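You operate a simulated robot arm through the tools that you are given. There is no shell and no other tool. Be economical: measure what you need, move in short steps, check, and stop when the job is done.

You run a simulated robot arm. Do the job below in one go: nothing can be reset, and whatever is moved stays where it is left.

## Task
Fetch the white lamp and set it on the white plate. Then stack the M8 screw box from the top of the glazing table on top of the M6 screw box. Then take the blue sanding block on the top of the glazing table and put it away on the shelf of the packing bench. Then take the hand lamp and put it in the frame of the glazing jig. Do these in the order given. Set down upright: white lamp, hand lamp.

Only the result counts: the job must be done as asked and must still hold three seconds after the hand-in. Knocking over, shifting, dropping, spilling or breaking anything else fails it.

## Robot
A 7-joint arm with a vacuum gripper on a trunk, on a base that drives. Base frame: it is fixed to the floor where the robot stands at the start and does not move with it; the origin is under the middle of the robot, x ahead of it, y to its left, z up. Readings come in mm, rad, newtons and seconds.
With the tool pointing down near the work surface it reaches from about 100 to 620 mm from the robot's upright axis, wherever it stands. Its first joint turns from -1.204 to 3.002 rad. Places, roughly: blue sanding block (11x7x4 cm) [1900, -2600, 900]; frame of the glazing jig [1700, -2200, 900]; hand lamp (8x8x21 cm) [1900, -4300, 1000]; screw box [1000, -2500, 1000]; shelf of the packing bench [9400, 26200, 400]; white plate (11x8x2 cm) [1300, -2700, 900]. Payload 1.06 kg.
Tool frame: the origin (TCP) lies in the middle of the cups' lips, and z points out of the cups. The gripper has 1 cup of 24 mm across, covering 24 by 24 mm (tool x, y); the bellows give 8 mm. With the vacuum on, a cup seals on a smooth face that it is pressed against (1 to 4 N); it does not hold porous or soft things. The pull reaches 23 N.
Orientation is told as [roll, pitch, yaw] about the base's x, y, z axes, in that order, counted from this pose: with the cups facing straight down, the tool's x points along the base's -x, its y along +y and its z along -z.

## Interface
- The arm moves only by the tool send_rows. Its argument "rows" is text: rows parted by semicolons, each of 7 numbers parted by spaces: the turn, a rotation vector about the tool's x, y, z in degrees, then the shift along the tool's x, y, z in mm, then the vacuum: 1 switches it on, 0 off. In form: ax ay az tx ty tz suction; .... A call has 1 to 20 rows; each row shifts and turns the commanded pose from where the row before left it, along the tool's axes as they then stand. Each row takes 0.2 s and may step no farther than 50 mm and 0.15 rad from the row before; otherwise, or with a gripper value out of range, the whole call is refused. A pose out of reach is approached as far as the arm can. The call stops where the force on the tool passes 40 N (or 10 N more than at its start, if that is more) or the arm is blocked; 0.2 s more then pass. The pull builds up within a second once a cup has sealed. Time passes only in rows, and 0.2 s behind the last, so rows that do not move give it time. The reply holds the time, the measured pose of the TCP, the force on the tool along the base axes and the pull of the vacuum, in the units named above and with some noise, with the torque about the TCP (base axes, N m) and any sound that the robot's microphone picked up, and new pictures: "views" is both (left out), scene, wrist or none.
- Cameras (640 x 400 px; columns grow to the right, rows downward): "scene" is now at [163.2, -49.5, 1234.6]; the picture's right is [-0.50, -0.87, 0.00], its down [-0.31, 0.18, -0.94] and it looks along [0.81, -0.47, -0.35] (base axes); focal length 250 px, centre (320, 200). "wrist" rides on the gripper at [78, 19, -96] in the tool frame; the picture's right is [-0.24, 0.97, 0.00], its down [-0.71, -0.17, -0.69] and it looks along [-0.67, -0.16, 0.73] (tool axes); focal length 243 px, centre (320, 200). There is no depth. A picture from a camera that has moved, and an enlarged one, comes with that camera's place and axes in the base frame and with its lens.
- slide_trunk(by): slides the trunk up (or, below 0, down) by that many mm; the arm and the scene camera ride with it, the base frame stays. It gives what a move gives, with no picture.
- roll_base(legs): drives the robot by 1 to 6 legs, each [ahead, left, turn to the left] in mm, mm and rad, along the robot's own axes; the way and the turn of a leg run together, so that a leg with both is an arc; at most 1500 mm and 3.142 rad a leg. The arm and the cameras ride along, it lands a little off, and it stops where it bumps. It gives what a move gives, and a new picture of the scene camera.
- aim_head(pan, tilt): turns the head with the scene camera to pan (to the left, within 1.396 rad either way) and tilt (down, from -0.506 to 1.204), counted from straight ahead of the robot. It gives what a move gives, and a new picture of the scene camera.
- inspect(camera, box): a new picture of the part [left, top, right, bottom] of that camera's present view, enlarged. No time passes.
- finish_job(): hands the job in; it is judged then, once.

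Work in short steps. Places have to be worked out from the pictures, the camera data and where the tool is seen: move nearer, look again, correct. Check each grasp and each placing, and mend what went wrong. You have 165 turns and 260 pictures in all, those below and enlarged ones among them. Switch the vacuum off and draw the arm clear of the work before you hand the job in, unless the task says otherwise; then end with one line.

The tools are called after "Request:" by a JSON object that holds its "method" and its "body". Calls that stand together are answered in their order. send_rows: Moves the arm, as the interface text tells. Its arguments: {"type":"object","properties":{"rows":{"type":"string"},"views":{"type":"string","enum":["both","scene","wrist","none"]}},"required":["rows"]} The other tools are called the same way: slide_trunk (by) slides the trunk up or down; roll_base (legs) drives the base; aim_head (pan, tilt) turns the head that bears the scene camera; inspect (camera, box) takes an enlarged picture of a part of a camera's view; finish_job () hands the job in.

At the start:

```text
t: 0.0
ee_pos: [324.2, -152.6, 1118.0]
orientation: [0.0, 0.0, 0.004]
ft_force: [-0.1, 0.1, 0.0]
moment: [-0.02, 0.02, -0.01]
pull: 0.0
trunk travel left (down, up): [-375.0, 117.0]
robot x, y, heading: [-0.6, -1.4, -0.0]
head pan, tilt: [-0.522, 0.361]
```

scene: 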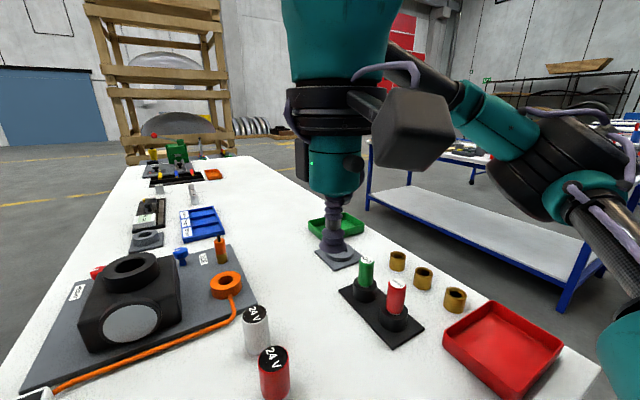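
wrist: 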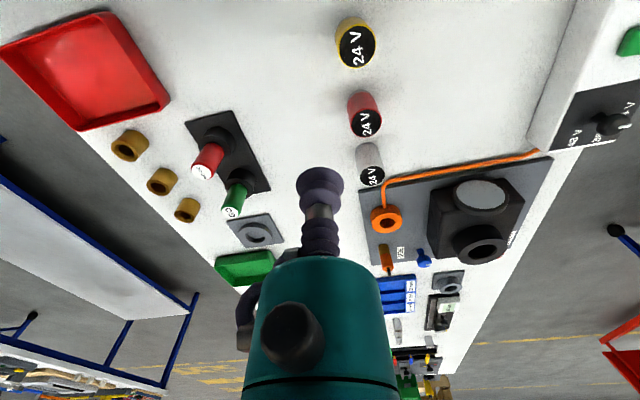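

I'll start by looking closely at the lamps near me and at the wider surroundings.

Request:
{"method": "inspect", "body": {"camera": "scene", "box": [180, 240, 500, 400]}}

Request:
{"method": "inspect", "body": {"camera": "wrist", "box": [150, 0, 470, 200]}}

Request:
{"method": "aim_head", "body": {"pan": -1.2, "tilt": 0.2}}

```text
2.00 times, centred on (340, 320) of scene
camera zoom: at [163.2, -49.5, 1234.6], right [-0.5, -0.87, 0.0], down [-0.31, 0.18, -0.94], along [0.81, -0.47, -0.35], focal length 500 px, centre (280, -40)
```

zoom: 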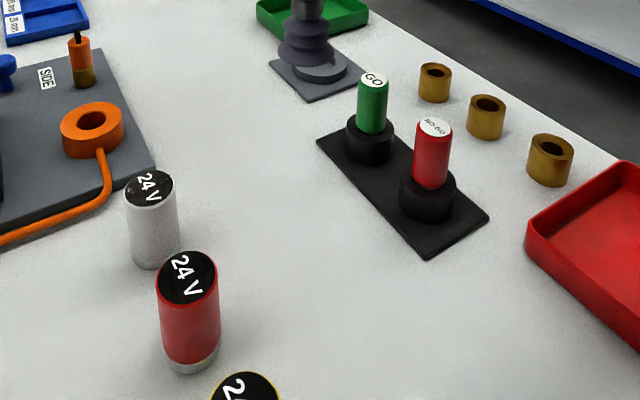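

```text
2.00 times, centred on (310, 100) of wrist
camera zoom: at [245.7, -131.0, 1213.5], right [0.24, 0.97, 0.0], down [0.71, -0.17, 0.69], along [0.67, -0.16, -0.73], focal length 485 px, centre (340, 400)
```

zoom: 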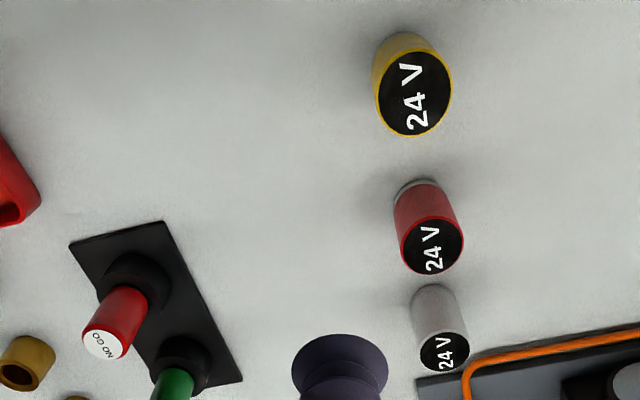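

```text
t: 1.1
ee_pos: [324.4, -151.8, 1117.4]
orientation: [0.0, 0.001, 0.001]
ft_force: [-0.3, 0.6, 0.5]
moment: [0.01, -0.03, 0.02]
pull: 0.0
trunk travel left (down, up): [-375.0, 117.0]
robot x, y, heading: [0.4, 0.7, -0.002]
head pan, tilt: [-1.201, 0.201]
camera scene: at [116.3, -90.0, 1249.5], right [-0.93, -0.36, 0.0], down [-0.07, 0.19, -0.98], along [0.36, -0.91, -0.2], focal length 250 px, centre (320, 200)
```

scene: 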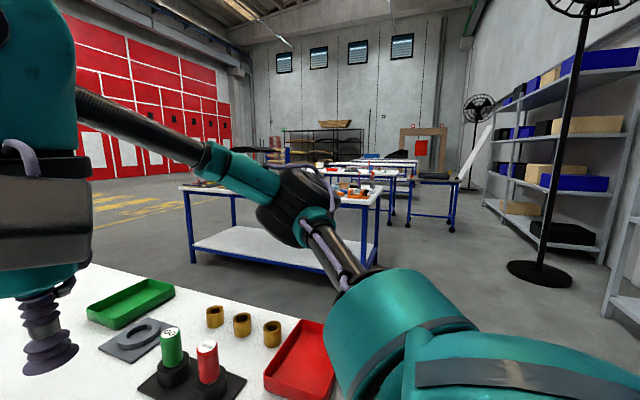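

The only white lamp in sight is the white "24 V" cylinder. From both views it stands at about (482, -111) with its top at about z 925. I'll move above it and check.

Request:
{"method": "send_rows", "body": {"rows": "0 0 0 -40 10 20 0;0 0 0 -40 10 25 0;0 0 0 -40 10 25 0;0 0 0 -38 11 25 0;0 0 0 0 0 25 0;0 0 0 0 0 0 0", "views": "wrist"}}

Request:
{"method": "aim_head", "body": {"pan": -0.3, "tilt": 0.7}}

```text
t: 2.5
ee_pos: [482.0, -110.0, 997.8]
orientation: [-0.001, 0.0, 0.0]
ft_force: [0.6, -0.5, 0.5]
moment: [0.0, 0.01, -0.03]
pull: 0.1
trunk travel left (down, up): [-375.0, 117.0]
robot x, y, heading: [0.2, 3.2, -0.002]
head pan, tilt: [-1.201, 0.201]
camera wrist: at [402.6, -88.9, 1093.3], right [0.24, 0.97, 0.0], down [0.71, -0.17, 0.69], along [0.67, -0.16, -0.73], focal length 243 px, centre (320, 200)
```

wrist: 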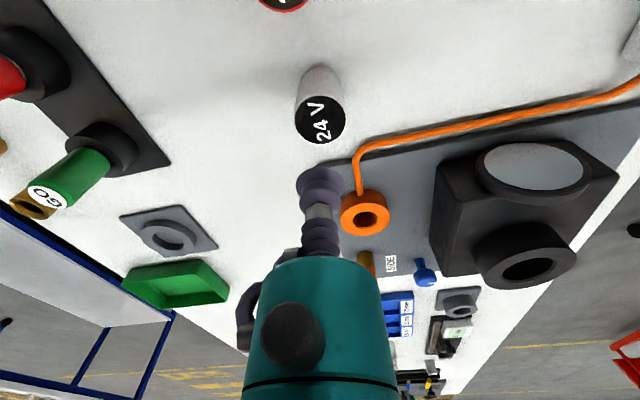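

```text
t: 3.6
ee_pos: [481.4, -110.3, 998.5]
orientation: [0.0, 0.001, 0.002]
ft_force: [0.6, 0.0, 0.5]
moment: [0.01, 0.01, 0.01]
pull: 0.0
trunk travel left (down, up): [-375.0, 117.0]
robot x, y, heading: [0.4, 1.9, 0.001]
head pan, tilt: [-0.3, 0.7]
camera scene: at [163.6, -28.4, 1204.2], right [-0.3, -0.95, 0.0], down [-0.61, 0.19, -0.77], along [0.73, -0.23, -0.64], focal length 250 px, centre (320, 200)
```

scene: 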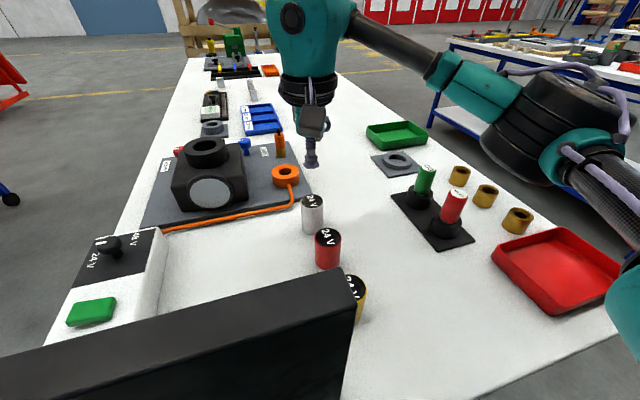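

Both views agree: the lamp is at about (479, -110) and its top at about z 924. I'll go down with the vacuum on.

Request:
{"method": "send_rows", "body": {"rows": "0 0 0 2 0 40 1;0 0 0 0 0 20 1;0 0 0 0 0 7 1;0 0 0 0 0 5 1;0 0 0 0 0 4 1;0 0 0 0 0 0 1;0 0 0 0 0 0 1", "views": "wrist"}}

```text
t: 5.2
ee_pos: [479.8, -110.0, 922.7]
orientation: [0.0, 0.0, 0.0]
ft_force: [2.5, -4.5, 17.6]
moment: [0.04, 0.01, 0.0]
pull: 22.7
trunk travel left (down, up): [-375.0, 117.0]
robot x, y, heading: [0.8, -1.5, -0.002]
head pan, tilt: [-0.3, 0.7]
camera wrist: at [400.7, -90.2, 1017.9], right [0.24, 0.97, 0.0], down [0.71, -0.17, 0.69], along [0.67, -0.16, -0.73], focal length 243 px, centre (320, 200)
```

wrist: 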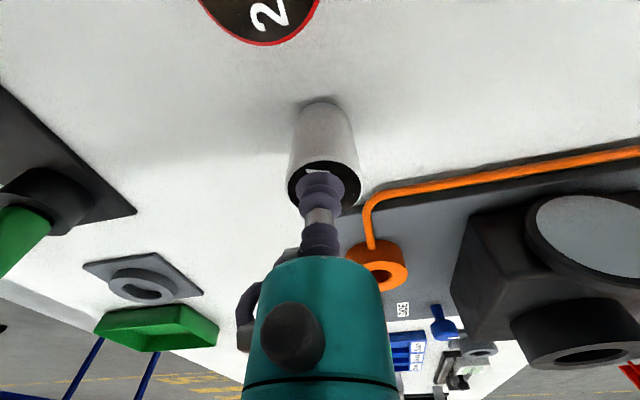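

Sealed at full pull. I'll lift and check that the lamp comes along.

Request:
{"method": "send_rows", "body": {"rows": "0 0 0 0 0 -10 1;0 0 0 0 0 -30 1;0 0 0 0 0 -40 1;0 0 0 30 0 -40 1;0 0 0 40 0 -40 1;0 0 0 40 0 0 1;0 0 0 40 0 0 1;0 0 0 0 0 0 1", "views": "both"}}

```text
refused: row 5 steps farther than a row can; nothing moved
```

Request:
{"method": "send_rows", "body": {"rows": "0 0 0 0 0 -10 1;0 0 0 0 0 -30 1;0 0 0 0 0 -40 1;0 0 0 0 0 -40 1;0 0 0 30 0 -35 1;0 0 0 40 0 0 1;0 0 0 40 0 0 1;0 0 0 40 0 0 1;0 0 0 0 0 0 1", "views": "both"}}

Request:
{"method": "aim_head", "body": {"pan": -1.35, "tilt": 0.3}}

Request:
{"method": "aim_head", "body": {"pan": 1.2, "tilt": 0.2}}

```text
t: 7.2
ee_pos: [329.9, -109.6, 1076.4]
orientation: [0.0, 0.0, -0.001]
ft_force: [0.5, -0.6, -0.9]
moment: [0.0, -0.04, 0.01]
pull: 22.8
trunk travel left (down, up): [-375.0, 117.0]
robot x, y, heading: [-1.7, 2.4, -0.005]
head pan, tilt: [-0.3, 0.7]
camera scene: at [163.8, -28.4, 1204.1], right [-0.3, -0.96, 0.0], down [-0.62, 0.19, -0.76], along [0.73, -0.23, -0.64], focal length 250 px, centre (320, 200)
camera wrist: at [251.5, -89.1, 1171.5], right [0.24, 0.97, 0.0], down [0.71, -0.17, 0.68], along [0.67, -0.16, -0.73], focal length 243 px, centre (320, 200)
```

scene: 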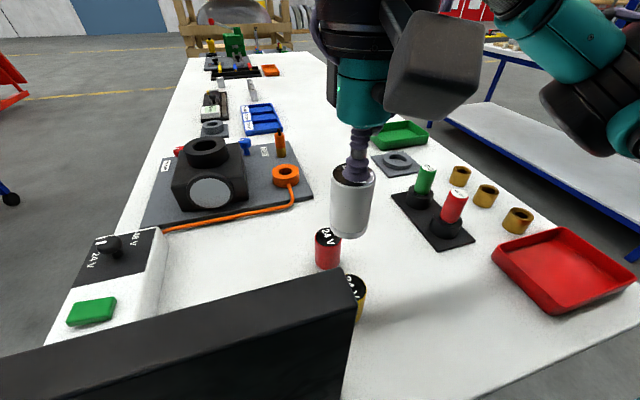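
wrist: 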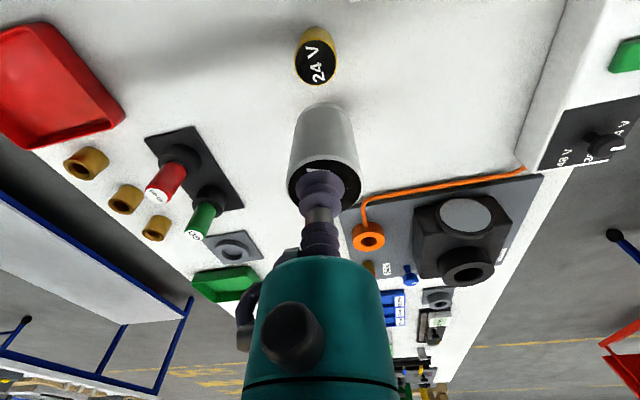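

```text
t: 8.6
ee_pos: [330.8, -109.6, 1075.7]
orientation: [-0.001, -0.001, -0.001]
ft_force: [-0.2, 0.1, -2.2]
moment: [0.0, 0.02, 0.01]
pull: 22.3
trunk travel left (down, up): [-375.0, 117.0]
robot x, y, heading: [0.1, 1.4, -0.001]
head pan, tilt: [-1.349, 0.3]
camera scene: at [103.1, -94.3, 1240.2], right [-0.98, -0.22, 0.0], down [-0.07, 0.29, -0.96], along [0.21, -0.93, -0.3], focal length 250 px, centre (320, 200)
```

scene: 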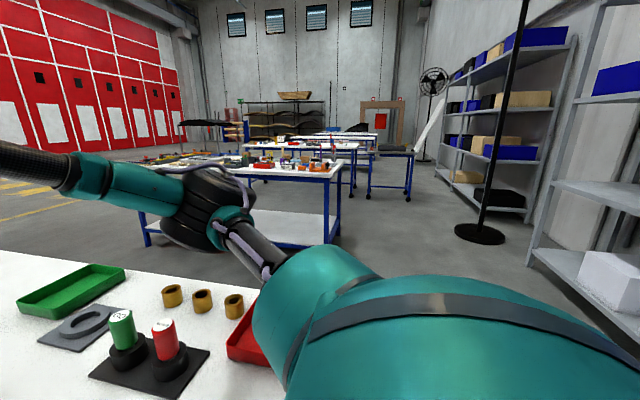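

```text
t: 10.8
ee_pos: [331.1, -110.9, 1075.8]
orientation: [0.001, 0.0, 0.001]
ft_force: [0.1, 0.2, -1.0]
moment: [-0.01, -0.02, 0.01]
pull: 22.7
trunk travel left (down, up): [-375.0, 117.0]
robot x, y, heading: [0.1, 1.8, -0.001]
head pan, tilt: [1.201, 0.201]
camera scene: at [116.3, 83.6, 1249.5], right [0.93, -0.36, 0.0], down [-0.07, -0.19, -0.98], along [0.35, 0.91, -0.2], focal length 250 px, centre (320, 200)
```

scene: 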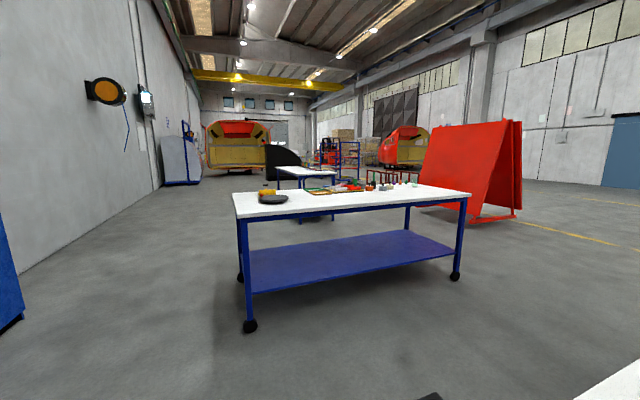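

The lamp hangs straight from the cup. Now I need the layout of the way to the glazing table, so I'll look that way enlarged.

Request:
{"method": "aim_head", "body": {"pan": -1.2, "tilt": 0.25}}

Request:
{"method": "inspect", "body": {"camera": "scene", "box": [120, 100, 480, 325]}}

Request:
{"method": "aim_head", "body": {"pan": -1.39, "tilt": 0.8}}

```text
t: 13.1
ee_pos: [331.5, -109.7, 1076.3]
orientation: [-0.001, -0.001, -0.002]
ft_force: [-0.4, 0.0, -1.1]
moment: [0.02, -0.03, 0.03]
pull: 23.2
trunk travel left (down, up): [-375.0, 117.0]
robot x, y, heading: [0.2, -0.6, 0.002]
head pan, tilt: [-1.201, 0.25]
camera scene: at [116.4, -90.3, 1245.0], right [-0.93, -0.36, 0.0], down [-0.09, 0.23, -0.97], along [0.35, -0.9, -0.25], focal length 250 px, centre (320, 200)
```

scene: 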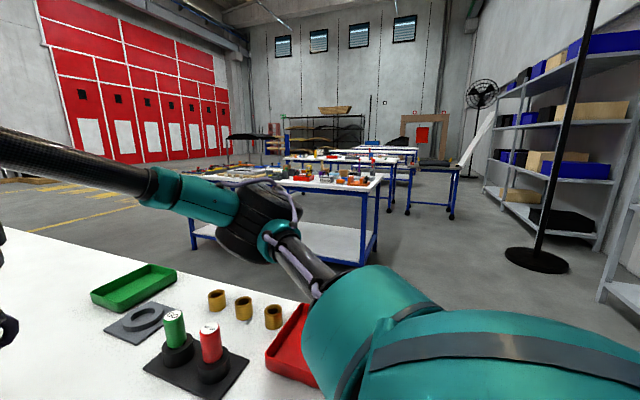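

```text
1.78 times, centred on (300, 212) of scene
camera zoom: at [116.4, -90.3, 1245.0], right [-0.93, -0.36, 0.0], down [-0.09, 0.23, -0.97], along [0.35, -0.9, -0.25], focal length 445 px, centre (356, 178)
```

zoom: 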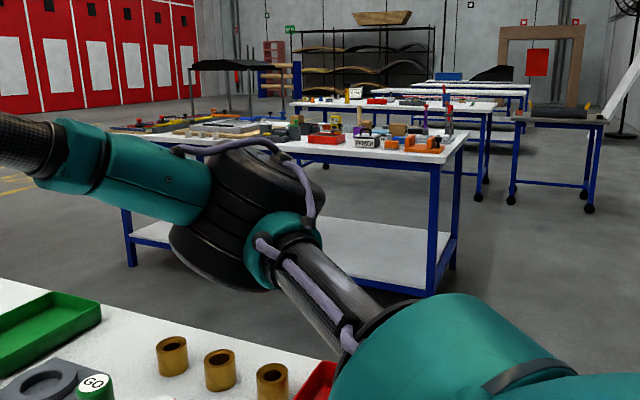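

```text
t: 14.0
ee_pos: [330.4, -109.8, 1075.4]
orientation: [-0.002, -0.001, 0.0]
ft_force: [0.5, 0.4, -0.9]
moment: [0.01, 0.0, 0.01]
pull: 23.0
trunk travel left (down, up): [-375.0, 117.0]
robot x, y, heading: [0.9, 0.7, -0.0]
head pan, tilt: [-1.389, 0.799]
camera scene: at [97.1, -82.6, 1195.9], right [-0.98, -0.18, 0.0], down [-0.13, 0.7, -0.7], along [0.13, -0.69, -0.72], focal length 250 px, centre (320, 200)
```

scene: 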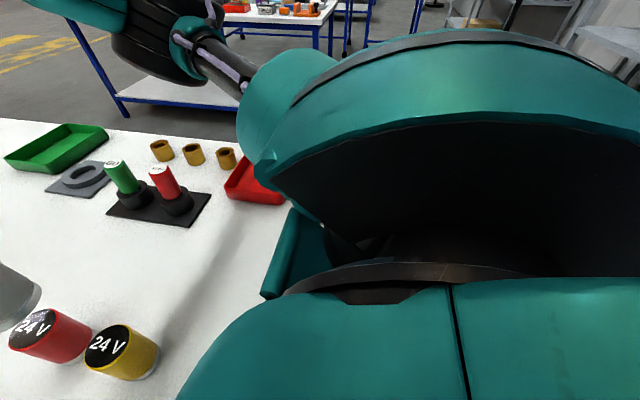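

The glazing table seems to start around y ≈ -2100, slightly rotated. I'll back away from this table, strafe right and turn towards the glazing table for a better view.

Request:
{"method": "roll_base", "body": {"legs": [[-350, 0, 0], [0, -1200, 0], [0, 0, -1.0]]}}

Request:
{"method": "aim_head", "body": {"pan": 0.2, "tilt": 0.35}}

```text
t: 24.5
ee_pos: [-238.4, -1531.5, 1076.2]
orientation: [-0.001, 0.001, -0.98]
ft_force: [-0.2, 0.1, -1.8]
moment: [-0.04, 0.03, 0.0]
pull: 23.3
trunk travel left (down, up): [-375.0, 117.0]
robot x, y, heading: [-327.5, -1197.4, -0.978]
head pan, tilt: [-1.389, 0.799]
camera scene: at [-344.4, -1325.2, 1195.9], right [-0.7, 0.72, 0.0], down [0.51, 0.5, -0.7], along [-0.5, -0.49, -0.72], focal length 250 px, centre (320, 200)
```

scene: 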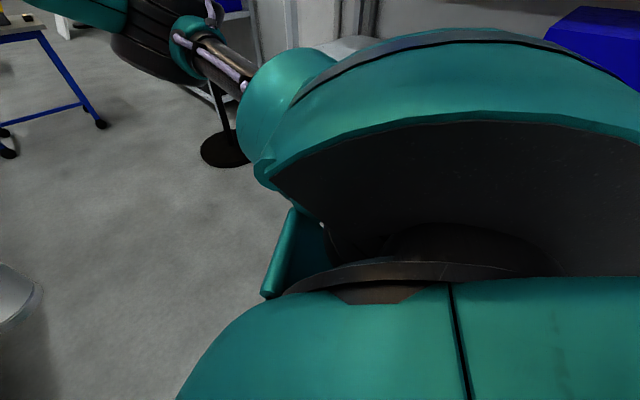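

```text
t: 26.1
ee_pos: [-239.1, -1531.6, 1076.1]
orientation: [0.0, -0.001, -0.98]
ft_force: [-1.4, 0.2, -1.7]
moment: [-0.02, 0.01, 0.03]
pull: 22.7
trunk travel left (down, up): [-375.0, 117.0]
robot x, y, heading: [-334.5, -1197.7, -0.977]
head pan, tilt: [0.201, 0.351]
camera scene: at [-220.4, -1334.2, 1235.5], right [-0.7, -0.71, 0.0], down [-0.24, 0.24, -0.94], along [0.67, -0.66, -0.34], focal length 250 px, centre (320, 200)
```

scene: 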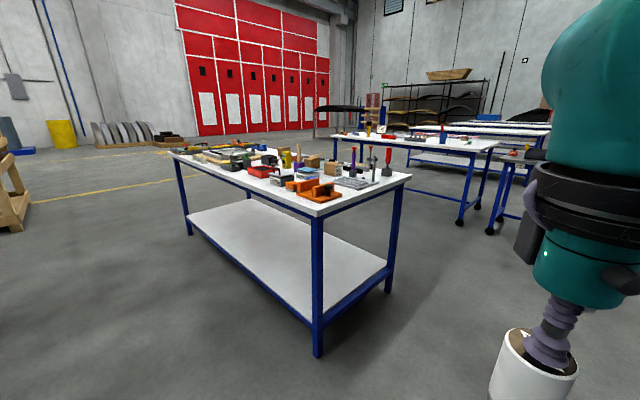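

I can see the table: roughly x 400–2550, y -1920 to -2730. I'll enlarge to identify the items.

Request:
{"method": "inspect", "body": {"camera": "scene", "box": [160, 120, 420, 282]}}

Request:
{"method": "inspect", "body": {"camera": "scene", "box": [300, 90, 560, 252]}}

```text
2.46 times, centred on (290, 201) of scene
camera zoom: at [-220.4, -1334.2, 1235.5], right [-0.7, -0.71, 0.0], down [-0.24, 0.24, -0.94], along [0.67, -0.66, -0.34], focal length 616 px, centre (394, 198)
```

zoom: 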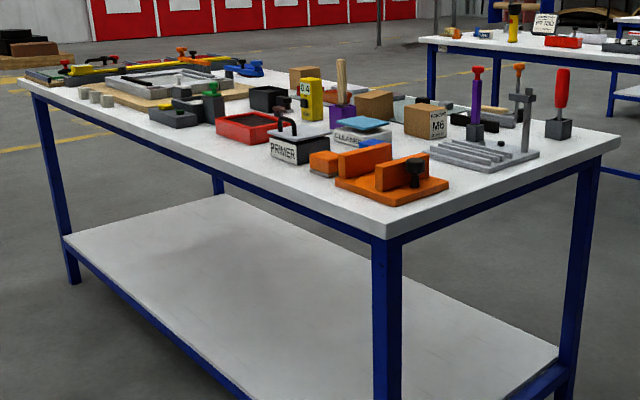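

```text
2.46 times, centred on (430, 171) of scene
camera zoom: at [-220.4, -1334.2, 1235.5], right [-0.7, -0.71, 0.0], down [-0.24, 0.24, -0.94], along [0.67, -0.66, -0.34], focal length 616 px, centre (49, 271)
```

zoom: 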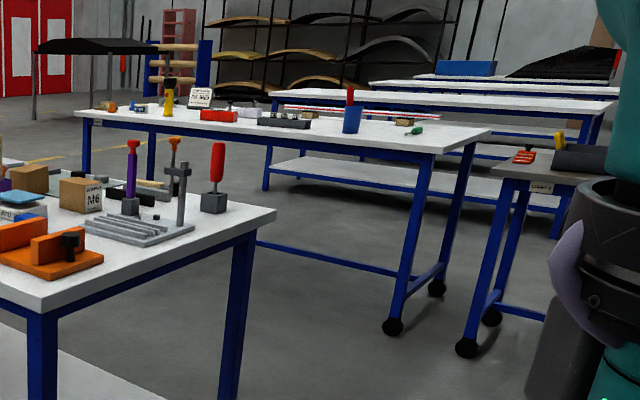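

M6 box and table layout confirmed. A corridor (y -2730 to about -4100) lies behind the table and gives better access to the plate, boxes and block, so I'll drive around the right end into it.

Request:
{"method": "roll_base", "body": {"legs": [[0, 0, -0.594], [0, 180, 0], [1100, 0, 0], [1050, 0, 0], [0, 0, 1.571]]}}

```text
t: 43.4
ee_pos: [162.4, -3455.1, 1076.0]
orientation: [0.001, 0.0, -0.004]
ft_force: [-0.4, 0.8, -1.2]
moment: [0.01, -0.02, 0.02]
pull: 23.1
trunk travel left (down, up): [-375.0, 117.0]
robot x, y, heading: [-167.5, -3346.3, -0.004]
head pan, tilt: [0.201, 0.351]
camera scene: at [5.9, -3328.9, 1235.5], right [0.2, -0.98, 0.0], down [-0.34, -0.07, -0.94], along [0.92, 0.18, -0.34], focal length 250 px, centre (320, 200)
```

scene: 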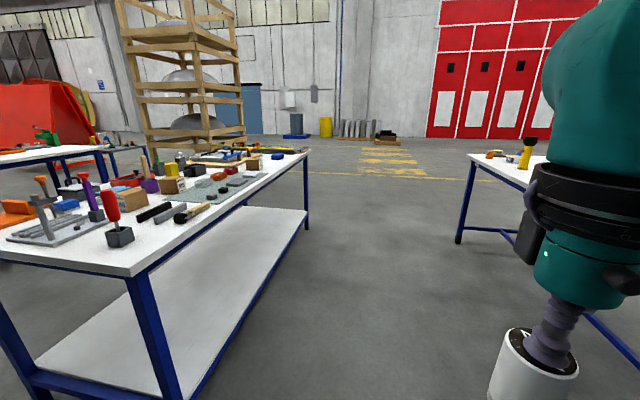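

Corridor is clear. I'll drive along it and turn to face the glazing table.

Request:
{"method": "roll_base", "body": {"legs": [[1400, 0, 0], [0, 0, 1.575]]}}

Request:
{"method": "aim_head", "body": {"pan": 0.1, "tilt": 0.45}}

Request:
{"method": "inspect", "body": {"camera": "scene", "box": [0, 100, 320, 300]}}

Request:
{"method": "inspect", "body": {"camera": "scene", "box": [320, 100, 640, 300]}}

```text
t: 54.1
ee_pos: [1329.8, -3020.8, 1076.4]
orientation: [-0.001, -0.001, 1.57]
ft_force: [-0.6, 0.4, -0.9]
moment: [0.01, 0.01, 0.03]
pull: 23.6
trunk travel left (down, up): [-375.0, 117.0]
robot x, y, heading: [1217.7, -3349.2, 1.571]
head pan, tilt: [0.201, 0.351]
camera scene: at [1200.7, -3179.8, 1235.5], right [0.98, 0.2, 0.0], down [0.07, -0.34, -0.94], along [-0.19, 0.92, -0.34], focal length 250 px, centre (320, 200)
```

scene: 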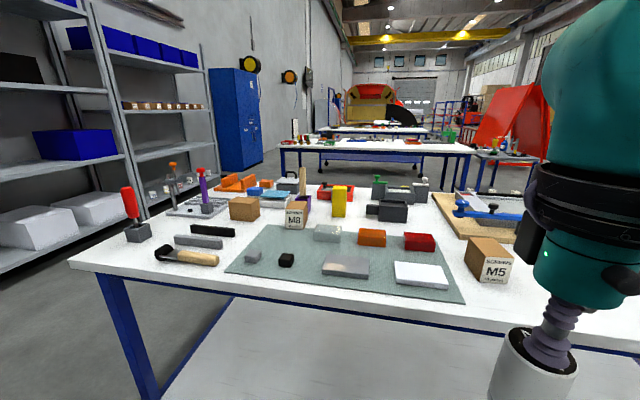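

```text
t: 54.8
ee_pos: [1328.2, -3020.1, 1075.0]
orientation: [0.002, 0.001, 1.573]
ft_force: [-0.7, 0.4, -0.9]
moment: [-0.02, -0.03, 0.02]
pull: 22.3
trunk travel left (down, up): [-375.0, 117.0]
robot x, y, heading: [1222.5, -3351.9, 1.567]
head pan, tilt: [0.099, 0.45]
camera scene: at [1210.1, -3179.6, 1226.3], right [0.99, 0.1, 0.0], down [0.04, -0.43, -0.9], along [-0.09, 0.9, -0.43], focal length 250 px, centre (320, 200)
```

scene: 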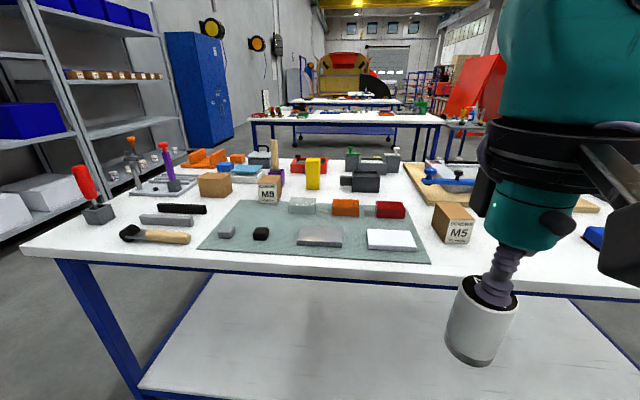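

```text
2.00 times, centred on (160, 200) of scene
camera zoom: at [1210.1, -3179.6, 1226.3], right [0.99, 0.1, 0.0], down [0.04, -0.43, -0.9], along [-0.09, 0.9, -0.43], focal length 500 px, centre (640, 200)
```

zoom: 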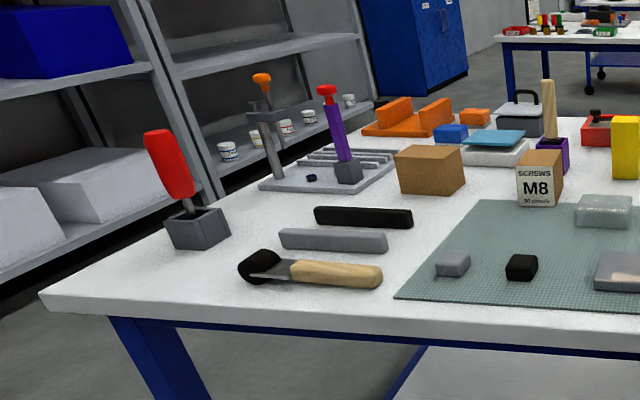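

```text
2.00 times, centred on (480, 200) of scene
camera zoom: at [1210.1, -3179.6, 1226.3], right [0.99, 0.1, 0.0], down [0.04, -0.43, -0.9], along [-0.09, 0.9, -0.43], focal length 500 px, centre (0, 200)
```

zoom: 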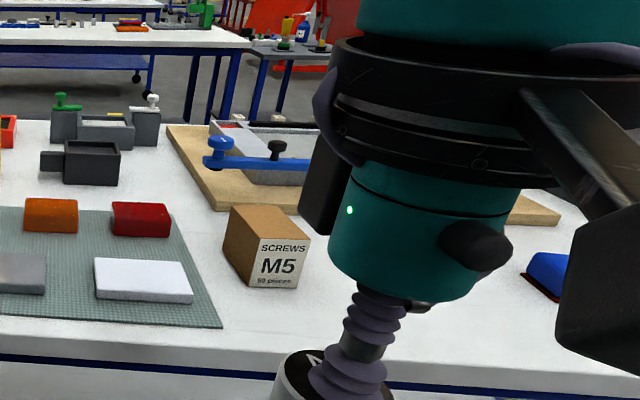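

Plate ≈ (1329, -2661), M5 box, mat and others identified; M8 ≈ (967, -2437), M6 ≈ (770, -2415), blue block ≈ (1828, -2594). I'll approach the table edge.

Request:
{"method": "roll_base", "body": {"legs": [[390, 0, 0.004]]}}

Request:
{"method": "aim_head", "body": {"pan": -0.2, "tilt": 0.75}}

Request:
{"method": "send_rows", "body": {"rows": "0 0 0 0 0 0 1", "views": "wrist"}}

```text
t: 57.2
ee_pos: [1327.1, -2631.5, 1075.1]
orientation: [0.0, 0.0, 1.574]
ft_force: [0.2, -0.6, -1.7]
moment: [-0.01, -0.01, 0.04]
pull: 23.2
trunk travel left (down, up): [-375.0, 117.0]
robot x, y, heading: [1217.4, -2957.3, 1.576]
head pan, tilt: [0.099, 0.45]
camera scene: at [1208.6, -2790.2, 1226.2], right [0.99, 0.1, 0.0], down [0.04, -0.43, -0.9], along [-0.09, 0.9, -0.44], focal length 250 px, centre (320, 200)
```

scene: 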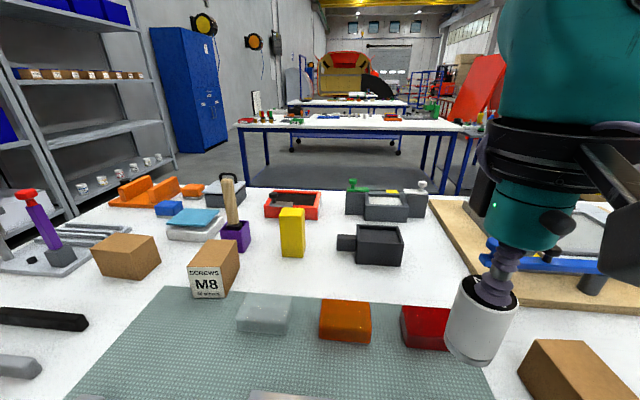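

```text
t: 58.0
ee_pos: [1327.7, -2631.3, 1077.0]
orientation: [0.0, 0.0, 1.574]
ft_force: [-0.3, -0.4, -1.1]
moment: [0.03, 0.02, 0.02]
pull: 23.1
trunk travel left (down, up): [-375.0, 117.0]
robot x, y, heading: [1219.8, -2959.5, 1.573]
head pan, tilt: [-0.201, 0.75]
camera scene: at [1234.2, -2800.7, 1199.9], right [0.98, -0.19, 0.0], down [-0.13, -0.67, -0.73], along [0.14, 0.72, -0.68], focal length 250 px, centre (320, 200)
```

scene: 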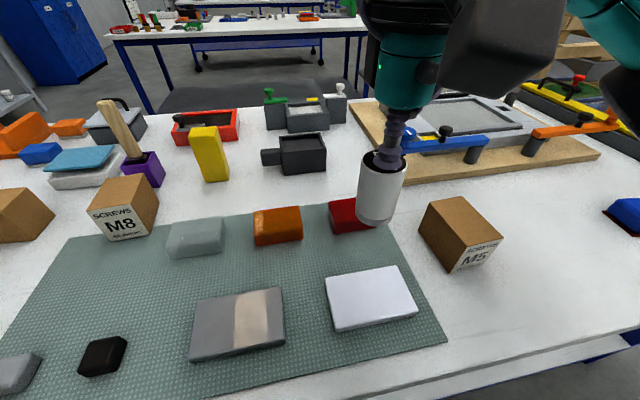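

```text
t: 58.4
ee_pos: [1327.4, -2631.2, 1075.9]
orientation: [-0.001, 0.001, 1.575]
ft_force: [0.1, -1.2, -0.6]
moment: [0.01, 0.0, 0.0]
pull: 22.7
trunk travel left (down, up): [-375.0, 117.0]
robot x, y, heading: [1220.2, -2961.0, 1.576]
head pan, tilt: [-0.201, 0.75]
camera wrist: at [1308.4, -2708.0, 1171.5], right [-0.97, 0.23, 0.0], down [0.17, 0.71, 0.69], along [0.16, 0.67, -0.73], focal length 243 px, centre (320, 200)
```

wrist: 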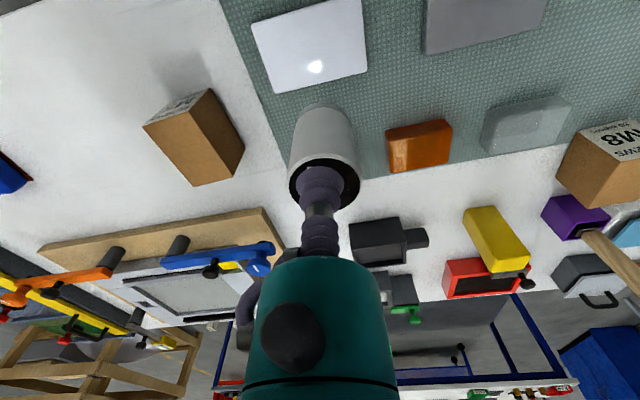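

Both views put the white plate's centre at about (1328, -2657), top ≈ 882. I'll move the lamp over it and down in steps.

Request:
{"method": "send_rows", "body": {"rows": "0 0 0 26 -1 0 1;0 0 0 0 0 40 1;0 0 0 0 0 40 1;0 0 0 0 0 30 1;0 0 0 0 0 0 1", "views": "both"}}

```text
t: 59.6
ee_pos: [1328.1, -2657.9, 966.9]
orientation: [-0.001, -0.001, 1.574]
ft_force: [-0.1, -0.3, -1.4]
moment: [0.0, 0.04, -0.04]
pull: 22.7
trunk travel left (down, up): [-375.0, 117.0]
robot x, y, heading: [1221.2, -2965.2, 1.576]
head pan, tilt: [-0.201, 0.75]
camera scene: at [1234.2, -2800.7, 1199.9], right [0.98, -0.2, 0.0], down [-0.13, -0.67, -0.73], along [0.14, 0.72, -0.68], focal length 250 px, centre (320, 200)
camera wrist: at [1309.4, -2734.2, 1061.9], right [-0.97, 0.23, 0.0], down [0.17, 0.71, 0.69], along [0.16, 0.67, -0.73], focal length 243 px, centre (320, 200)
```

scene: 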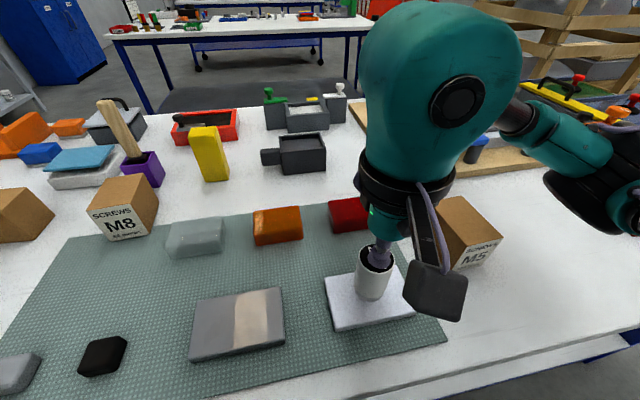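
wrist: 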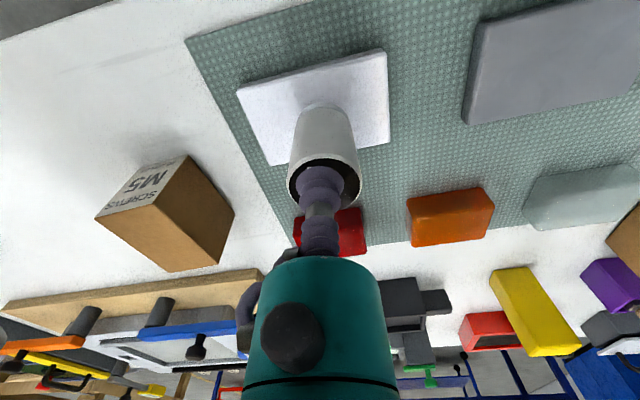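

The lamp hangs centred over the plate. I'll lower it in small steps to feel contact.

Request:
{"method": "send_rows", "body": {"rows": "0 0 0 0 0 6 1;0 0 0 0 0 4 1;0 0 0 0 0 3 1;0 0 0 0 0 0 1", "views": "none"}}

```text
t: 60.6
ee_pos: [1329.2, -2657.1, 953.2]
orientation: [-0.001, -0.001, 1.575]
ft_force: [0.5, -0.2, -1.6]
moment: [0.02, 0.0, -0.02]
pull: 23.0
trunk travel left (down, up): [-375.0, 117.0]
robot x, y, heading: [1221.3, -2961.0, 1.573]
head pan, tilt: [-0.201, 0.75]
```

Request:
{"method": "send_rows", "body": {"rows": "0 0 0 0 0 3 1;0 0 0 0 0 2 1;0 0 0 0 0 2 1;0 0 0 0 0 0 1", "views": "none"}}

```text
t: 61.6
ee_pos: [1328.8, -2656.8, 946.8]
orientation: [0.001, 0.001, 1.576]
ft_force: [0.4, 0.7, 2.6]
moment: [-0.02, 0.01, -0.01]
pull: 22.1
trunk travel left (down, up): [-375.0, 117.0]
robot x, y, heading: [1219.9, -2961.0, 1.577]
head pan, tilt: [-0.201, 0.75]
```

Contact is felt (about +4 N). I'll release, wait, and lift away.

Request:
{"method": "send_rows", "body": {"rows": "0 0 0 0 0 1 1;0 0 0 0 0 0 0;0 0 0 0 0 0 0;0 0 0 0 0 0 0;0 0 0 0 0 0 0;0 0 0 0 0 -5 0;0 0 0 0 0 -10 0;0 0 0 0 0 -30 0;0 0 0 0 0 -40 0;0 0 0 0 0 -40 0", "views": "both"}}

```text
t: 63.8
ee_pos: [1328.8, -2657.4, 1071.7]
orientation: [0.0, 0.001, 1.576]
ft_force: [0.3, 0.5, 0.2]
moment: [0.02, -0.01, 0.02]
pull: 0.0
trunk travel left (down, up): [-375.0, 117.0]
robot x, y, heading: [1219.1, -2963.6, 1.573]
head pan, tilt: [-0.201, 0.75]
camera scene: at [1234.1, -2801.0, 1199.9], right [0.98, -0.2, 0.0], down [-0.13, -0.67, -0.73], along [0.14, 0.72, -0.68], focal length 250 px, centre (320, 200)
camera wrist: at [1310.5, -2734.6, 1166.7], right [-0.97, 0.23, 0.0], down [0.17, 0.71, 0.68], along [0.16, 0.67, -0.73], focal length 243 px, centre (320, 200)
```

scene: 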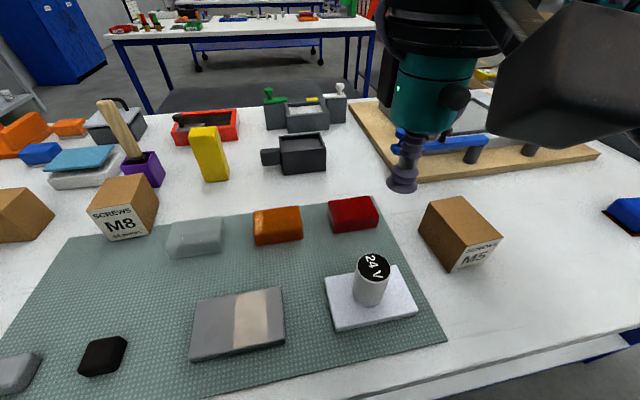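
wrist: 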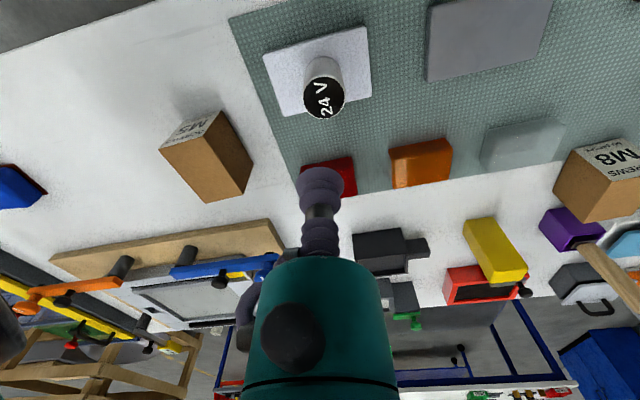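

The white lamp stands upright, centred on the white plate. Now strafe left to bring the M8 and M6 boxes into reach.

Request:
{"method": "roll_base", "body": {"legs": [[0, 340, 0]]}}

Request:
{"method": "aim_head", "body": {"pan": 0.1, "tilt": 0.6}}

Request:
{"method": "send_rows", "body": {"rows": "0 0 0 -45 0 0 0;0 0 0 -45 0 0 0;0 0 0 0 0 0 0", "views": "both"}}

```text
t: 66.1
ee_pos: [982.5, -2658.5, 1071.0]
orientation: [0.0, 0.0, 1.577]
ft_force: [-0.9, -0.4, -0.9]
moment: [0.02, -0.04, 0.02]
pull: 0.0
trunk travel left (down, up): [-375.0, 117.0]
robot x, y, heading: [870.5, -2963.4, 1.571]
head pan, tilt: [-0.201, 0.75]
camera scene: at [887.8, -2802.1, 1199.9], right [0.98, -0.2, 0.0], down [-0.13, -0.67, -0.73], along [0.14, 0.72, -0.68], focal length 250 px, centre (320, 200)
```

scene: 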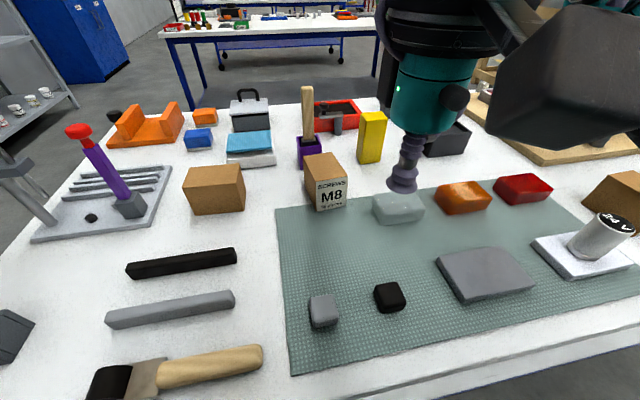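

```text
t: 66.9
ee_pos: [984.1, -2659.2, 1070.6]
orientation: [0.0, -0.001, 1.575]
ft_force: [0.5, 0.2, 1.0]
moment: [0.0, 0.0, 0.01]
pull: 0.0
trunk travel left (down, up): [-375.0, 117.0]
robot x, y, heading: [873.8, -2962.8, 1.574]
head pan, tilt: [0.099, 0.6]
camera scene: at [863.0, -2795.5, 1212.7], right [0.99, 0.1, 0.0], down [0.06, -0.56, -0.82], along [-0.08, 0.82, -0.57], focal length 250 px, centre (320, 200)
```

scene: 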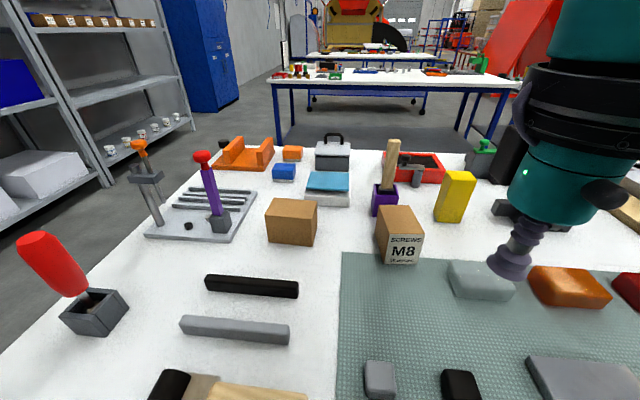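

```text
t: 67.7
ee_pos: [984.8, -2568.7, 1070.0]
orientation: [0.001, -0.001, 1.573]
ft_force: [0.5, -0.6, 0.1]
moment: [0.0, 0.05, 0.02]
pull: 0.0
trunk travel left (down, up): [-375.0, 117.0]
robot x, y, heading: [872.2, -2965.5, 1.573]
head pan, tilt: [0.099, 0.6]
camera scene: at [862.9, -2795.6, 1212.8], right [0.99, 0.1, 0.0], down [0.06, -0.56, -0.83], along [-0.08, 0.82, -0.56], focal length 250 px, centre (320, 200)
camera wrist: at [965.4, -2645.4, 1165.6], right [-0.97, 0.23, 0.0], down [0.17, 0.71, 0.69], along [0.16, 0.67, -0.73], focal length 243 px, centre (320, 200)
```

scene: 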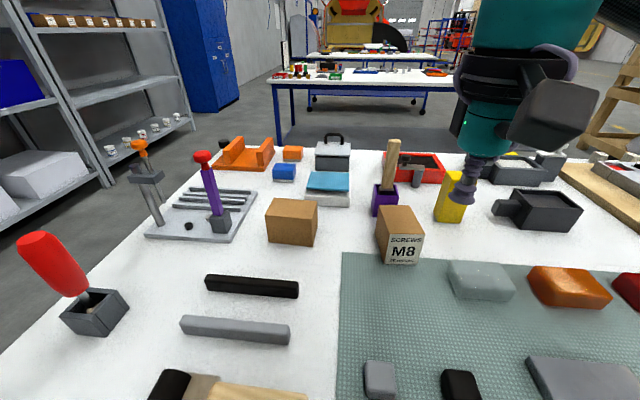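
wrist: 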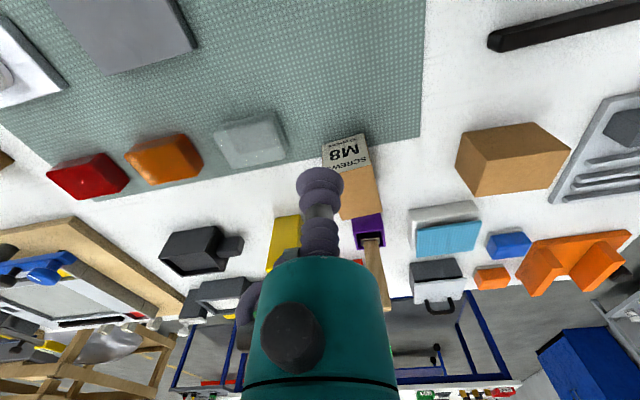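

I'll enlarge the two boxes to get their geometry exactly.

Request:
{"method": "inspect", "body": {"camera": "scene", "box": [250, 170, 450, 295]}}

Request:
{"method": "inspect", "body": {"camera": "wrist", "box": [300, 90, 620, 290]}}

```text
3.20 times, centred on (350, 232) of scene
camera zoom: at [862.9, -2795.6, 1212.8], right [0.99, 0.1, 0.0], down [0.06, -0.56, -0.83], along [-0.08, 0.82, -0.56], focal length 801 px, centre (224, 96)
```

zoom: 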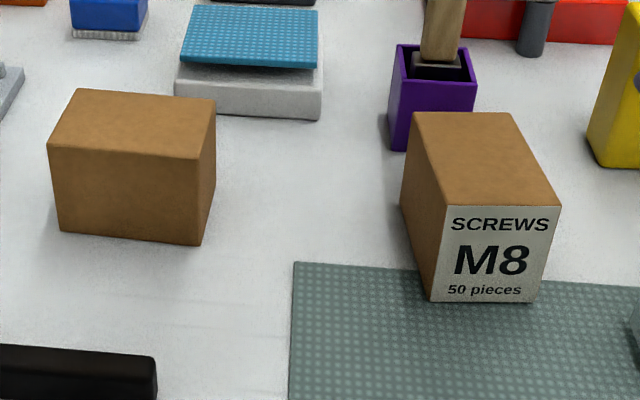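

```text
2.00 times, centred on (460, 190) of wrist
camera zoom: at [965.4, -2645.4, 1165.6], right [-0.97, 0.23, 0.0], down [0.17, 0.71, 0.69], along [0.16, 0.67, -0.73], focal length 485 px, centre (40, 220)
```

zoom: 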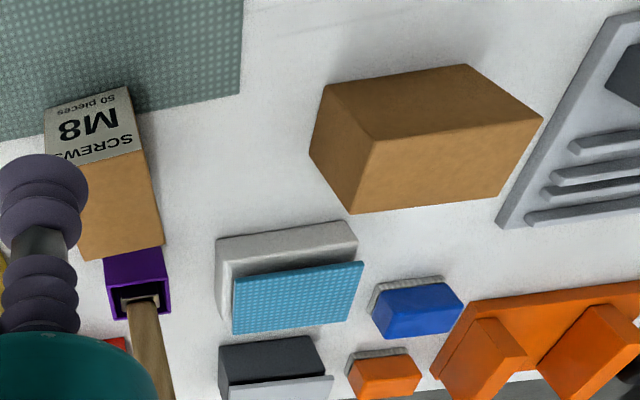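

M8: centre ≈ (971, -2431), top z ≈ 931, long axis ≈ 96°. M6: centre ≈ (771, -2416), top ≈ 930, long axis ≈ -2°. I'll move above M8, staying slightly to the front because of the upright handle behind it.

Request:
{"method": "send_rows", "body": {"rows": "0 0 0 -45 5 0 0;0 0 0 -45 4 0 0;0 0 0 -40 4 0 0;0 0 0 0 0 40 0;0 0 0 0 0 40 0;0 0 0 0 0 0 0", "views": "both"}}

```text
t: 69.1
ee_pos: [969.9, -2438.8, 992.5]
orientation: [0.0, -0.001, 1.576]
ft_force: [0.3, -0.6, 0.4]
moment: [0.0, 0.02, 0.01]
pull: 0.1
trunk travel left (down, up): [-375.0, 117.0]
robot x, y, heading: [873.7, -2962.0, 1.577]
head pan, tilt: [0.099, 0.6]
camera scene: at [862.9, -2795.5, 1212.8], right [0.99, 0.1, 0.0], down [0.06, -0.56, -0.83], along [-0.08, 0.82, -0.56], focal length 250 px, centre (320, 200)
camera wrist: at [950.7, -2515.6, 1086.8], right [-0.97, 0.23, 0.0], down [0.17, 0.71, 0.69], along [0.16, 0.67, -0.73], focal length 243 px, centre (320, 200)
```

scene: 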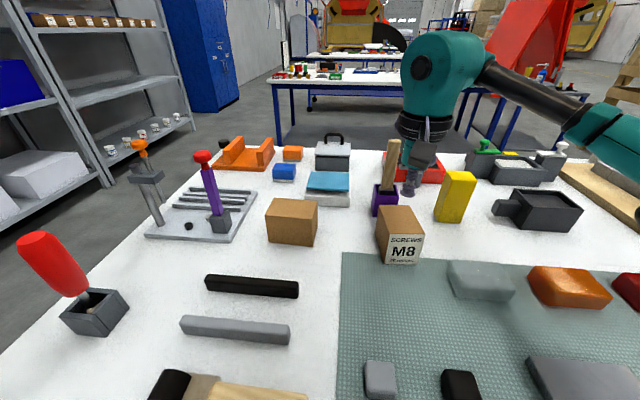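
wrist: 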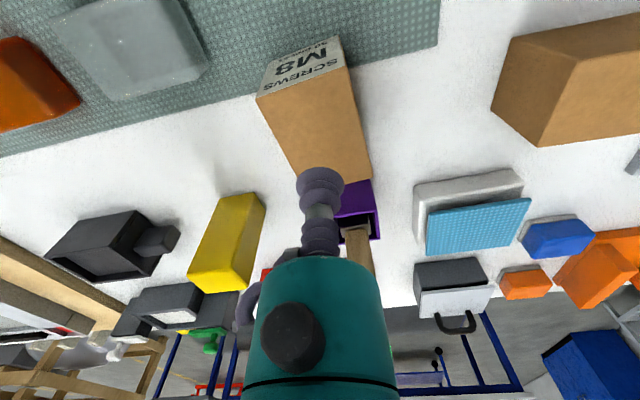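

The tool is right above the M8 box's centre. I'll go down with vacuum on.

Request:
{"method": "send_rows", "body": {"rows": "0 0 0 0 0 40 1;0 0 0 0 0 14 1;0 0 0 0 0 5 1;0 0 0 0 0 4 1;0 0 0 0 0 2 1;0 0 0 0 0 0 1;0 0 0 0 0 0 1", "views": "none"}}

```text
t: 70.7
ee_pos: [969.4, -2439.2, 925.9]
orientation: [0.003, -0.002, 1.574]
ft_force: [-4.7, 4.6, 18.4]
moment: [-0.12, -0.04, -0.01]
pull: 22.5
trunk travel left (down, up): [-375.0, 117.0]
robot x, y, heading: [874.5, -2963.7, 1.578]
head pan, tilt: [0.099, 0.6]
```

Sealed. Lift straight up and look.

Request:
{"method": "send_rows", "body": {"rows": "0 0 0 0 0 -10 1;0 0 0 0 0 -30 1;0 0 0 0 0 -40 1;0 0 0 0 0 -40 1;0 0 0 0 0 -30 1;0 0 0 0 0 0 1", "views": "both"}}

```text
t: 72.1
ee_pos: [971.5, -2439.1, 1075.1]
orientation: [0.0, 0.0, 1.574]
ft_force: [0.2, -0.2, -3.7]
moment: [-0.07, -0.01, -0.03]
pull: 23.1
trunk travel left (down, up): [-375.0, 117.0]
robot x, y, heading: [869.9, -2964.9, 1.573]
head pan, tilt: [0.099, 0.6]
camera scene: at [863.0, -2795.1, 1212.7], right [0.99, 0.1, 0.0], down [0.06, -0.56, -0.82], along [-0.08, 0.82, -0.57], focal length 250 px, centre (320, 200)
camera wrist: at [952.4, -2515.8, 1170.3], right [-0.97, 0.23, 0.0], down [0.17, 0.71, 0.68], along [0.16, 0.67, -0.73], focal length 243 px, centre (320, 200)
```

scene: 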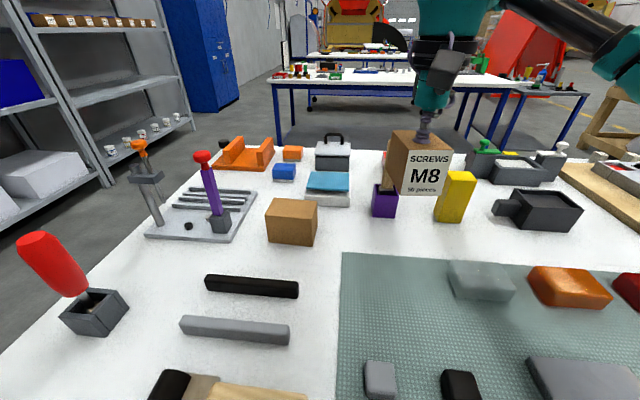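
wrist: 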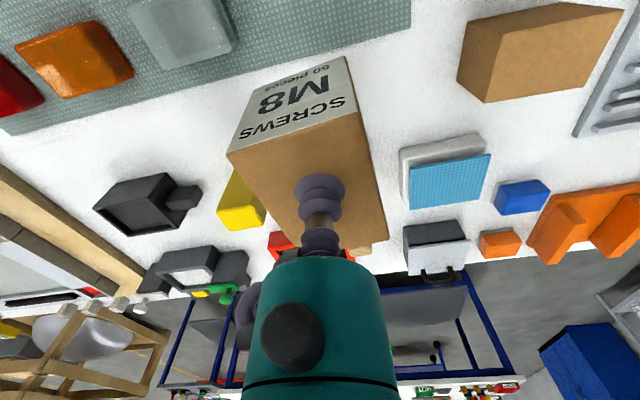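

The box is held well. I'll carry it over to M6 (200 mm left) and turn it by about +81° so the long sides align.

Request:
{"method": "send_rows", "body": {"rows": "0 0 0 -5 40 0 1;0 0 0 -5 40 0 1;0 0 0 -5 40 0 1;0 0 0 -5 40 0 1;0 0 0 -3 35 0 1;0 0 -8.1 0 0 0 1;0 0 -8.1 0 0 0 1;0 0 -8.1 0 0 0 1;0 0 -8.1 0 0 0 1;0 0 -8.1 0 0 0 1;0 0 -8.1 0 0 0 1;0 0 -8.1 0 0 0 1;0 0 -8.1 0 0 0 1;0 0 -8.1 0 0 0 1;0 0 -8.1 0 0 0 1;0 0 0 0 0 0 1;0 0 0 0 0 0 1", "views": "both"}}

```text
t: 75.7
ee_pos: [820.8, -2454.8, 1021.8]
orientation: [0.017, 0.001, 2.315]
ft_force: [0.1, 0.6, -3.8]
moment: [-0.04, -0.05, 0.0]
pull: 23.2
out of reach, approached as far as the arm can: row 5, 8, 9, 10, 11, 12, 13, 14, 15
trunk travel left (down, up): [-375.0, 117.0]
robot x, y, heading: [872.7, -2966.0, 1.572]
head pan, tilt: [0.099, 0.6]
camera scene: at [862.9, -2795.2, 1212.7], right [0.99, 0.1, 0.0], down [0.06, -0.56, -0.82], along [-0.08, 0.82, -0.57], focal length 250 px, centre (320, 200)
camera wrist: at [860.8, -2522.1, 1117.7], right [-0.88, -0.48, 0.02], down [-0.34, 0.65, 0.68], along [-0.34, 0.59, -0.73], focal length 243 px, centre (320, 200)
```

scene: 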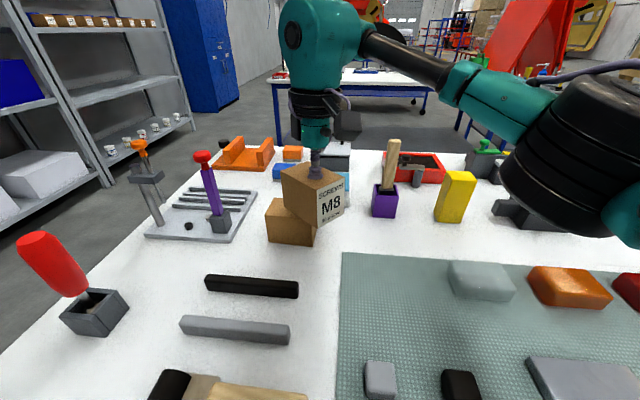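
wrist: 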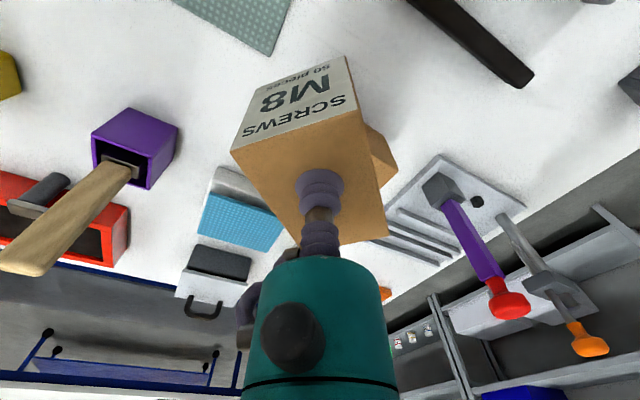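

The full turn is out of reach here. I'll turn part of the way back to regain height, then bring the base nearer.

Request:
{"method": "send_rows", "body": {"rows": "0 0 8.1 0 0 0 1;0 0 8.1 0 0 0 1;0 0 8.1 0 0 0 1;0 0 8.1 0 0 0 1;0 0 8.1 0 0 0 1;0 0 0 0 0 0 1", "views": "none"}}

```text
t: 77.1
ee_pos: [820.5, -2454.9, 1021.7]
orientation: [0.011, 0.013, 1.605]
ft_force: [0.2, 0.0, -3.7]
moment: [-0.06, 0.02, 0.0]
pull: 23.3
trunk travel left (down, up): [-375.0, 117.0]
robot x, y, heading: [873.5, -2962.5, 1.577]
head pan, tilt: [0.099, 0.6]
```

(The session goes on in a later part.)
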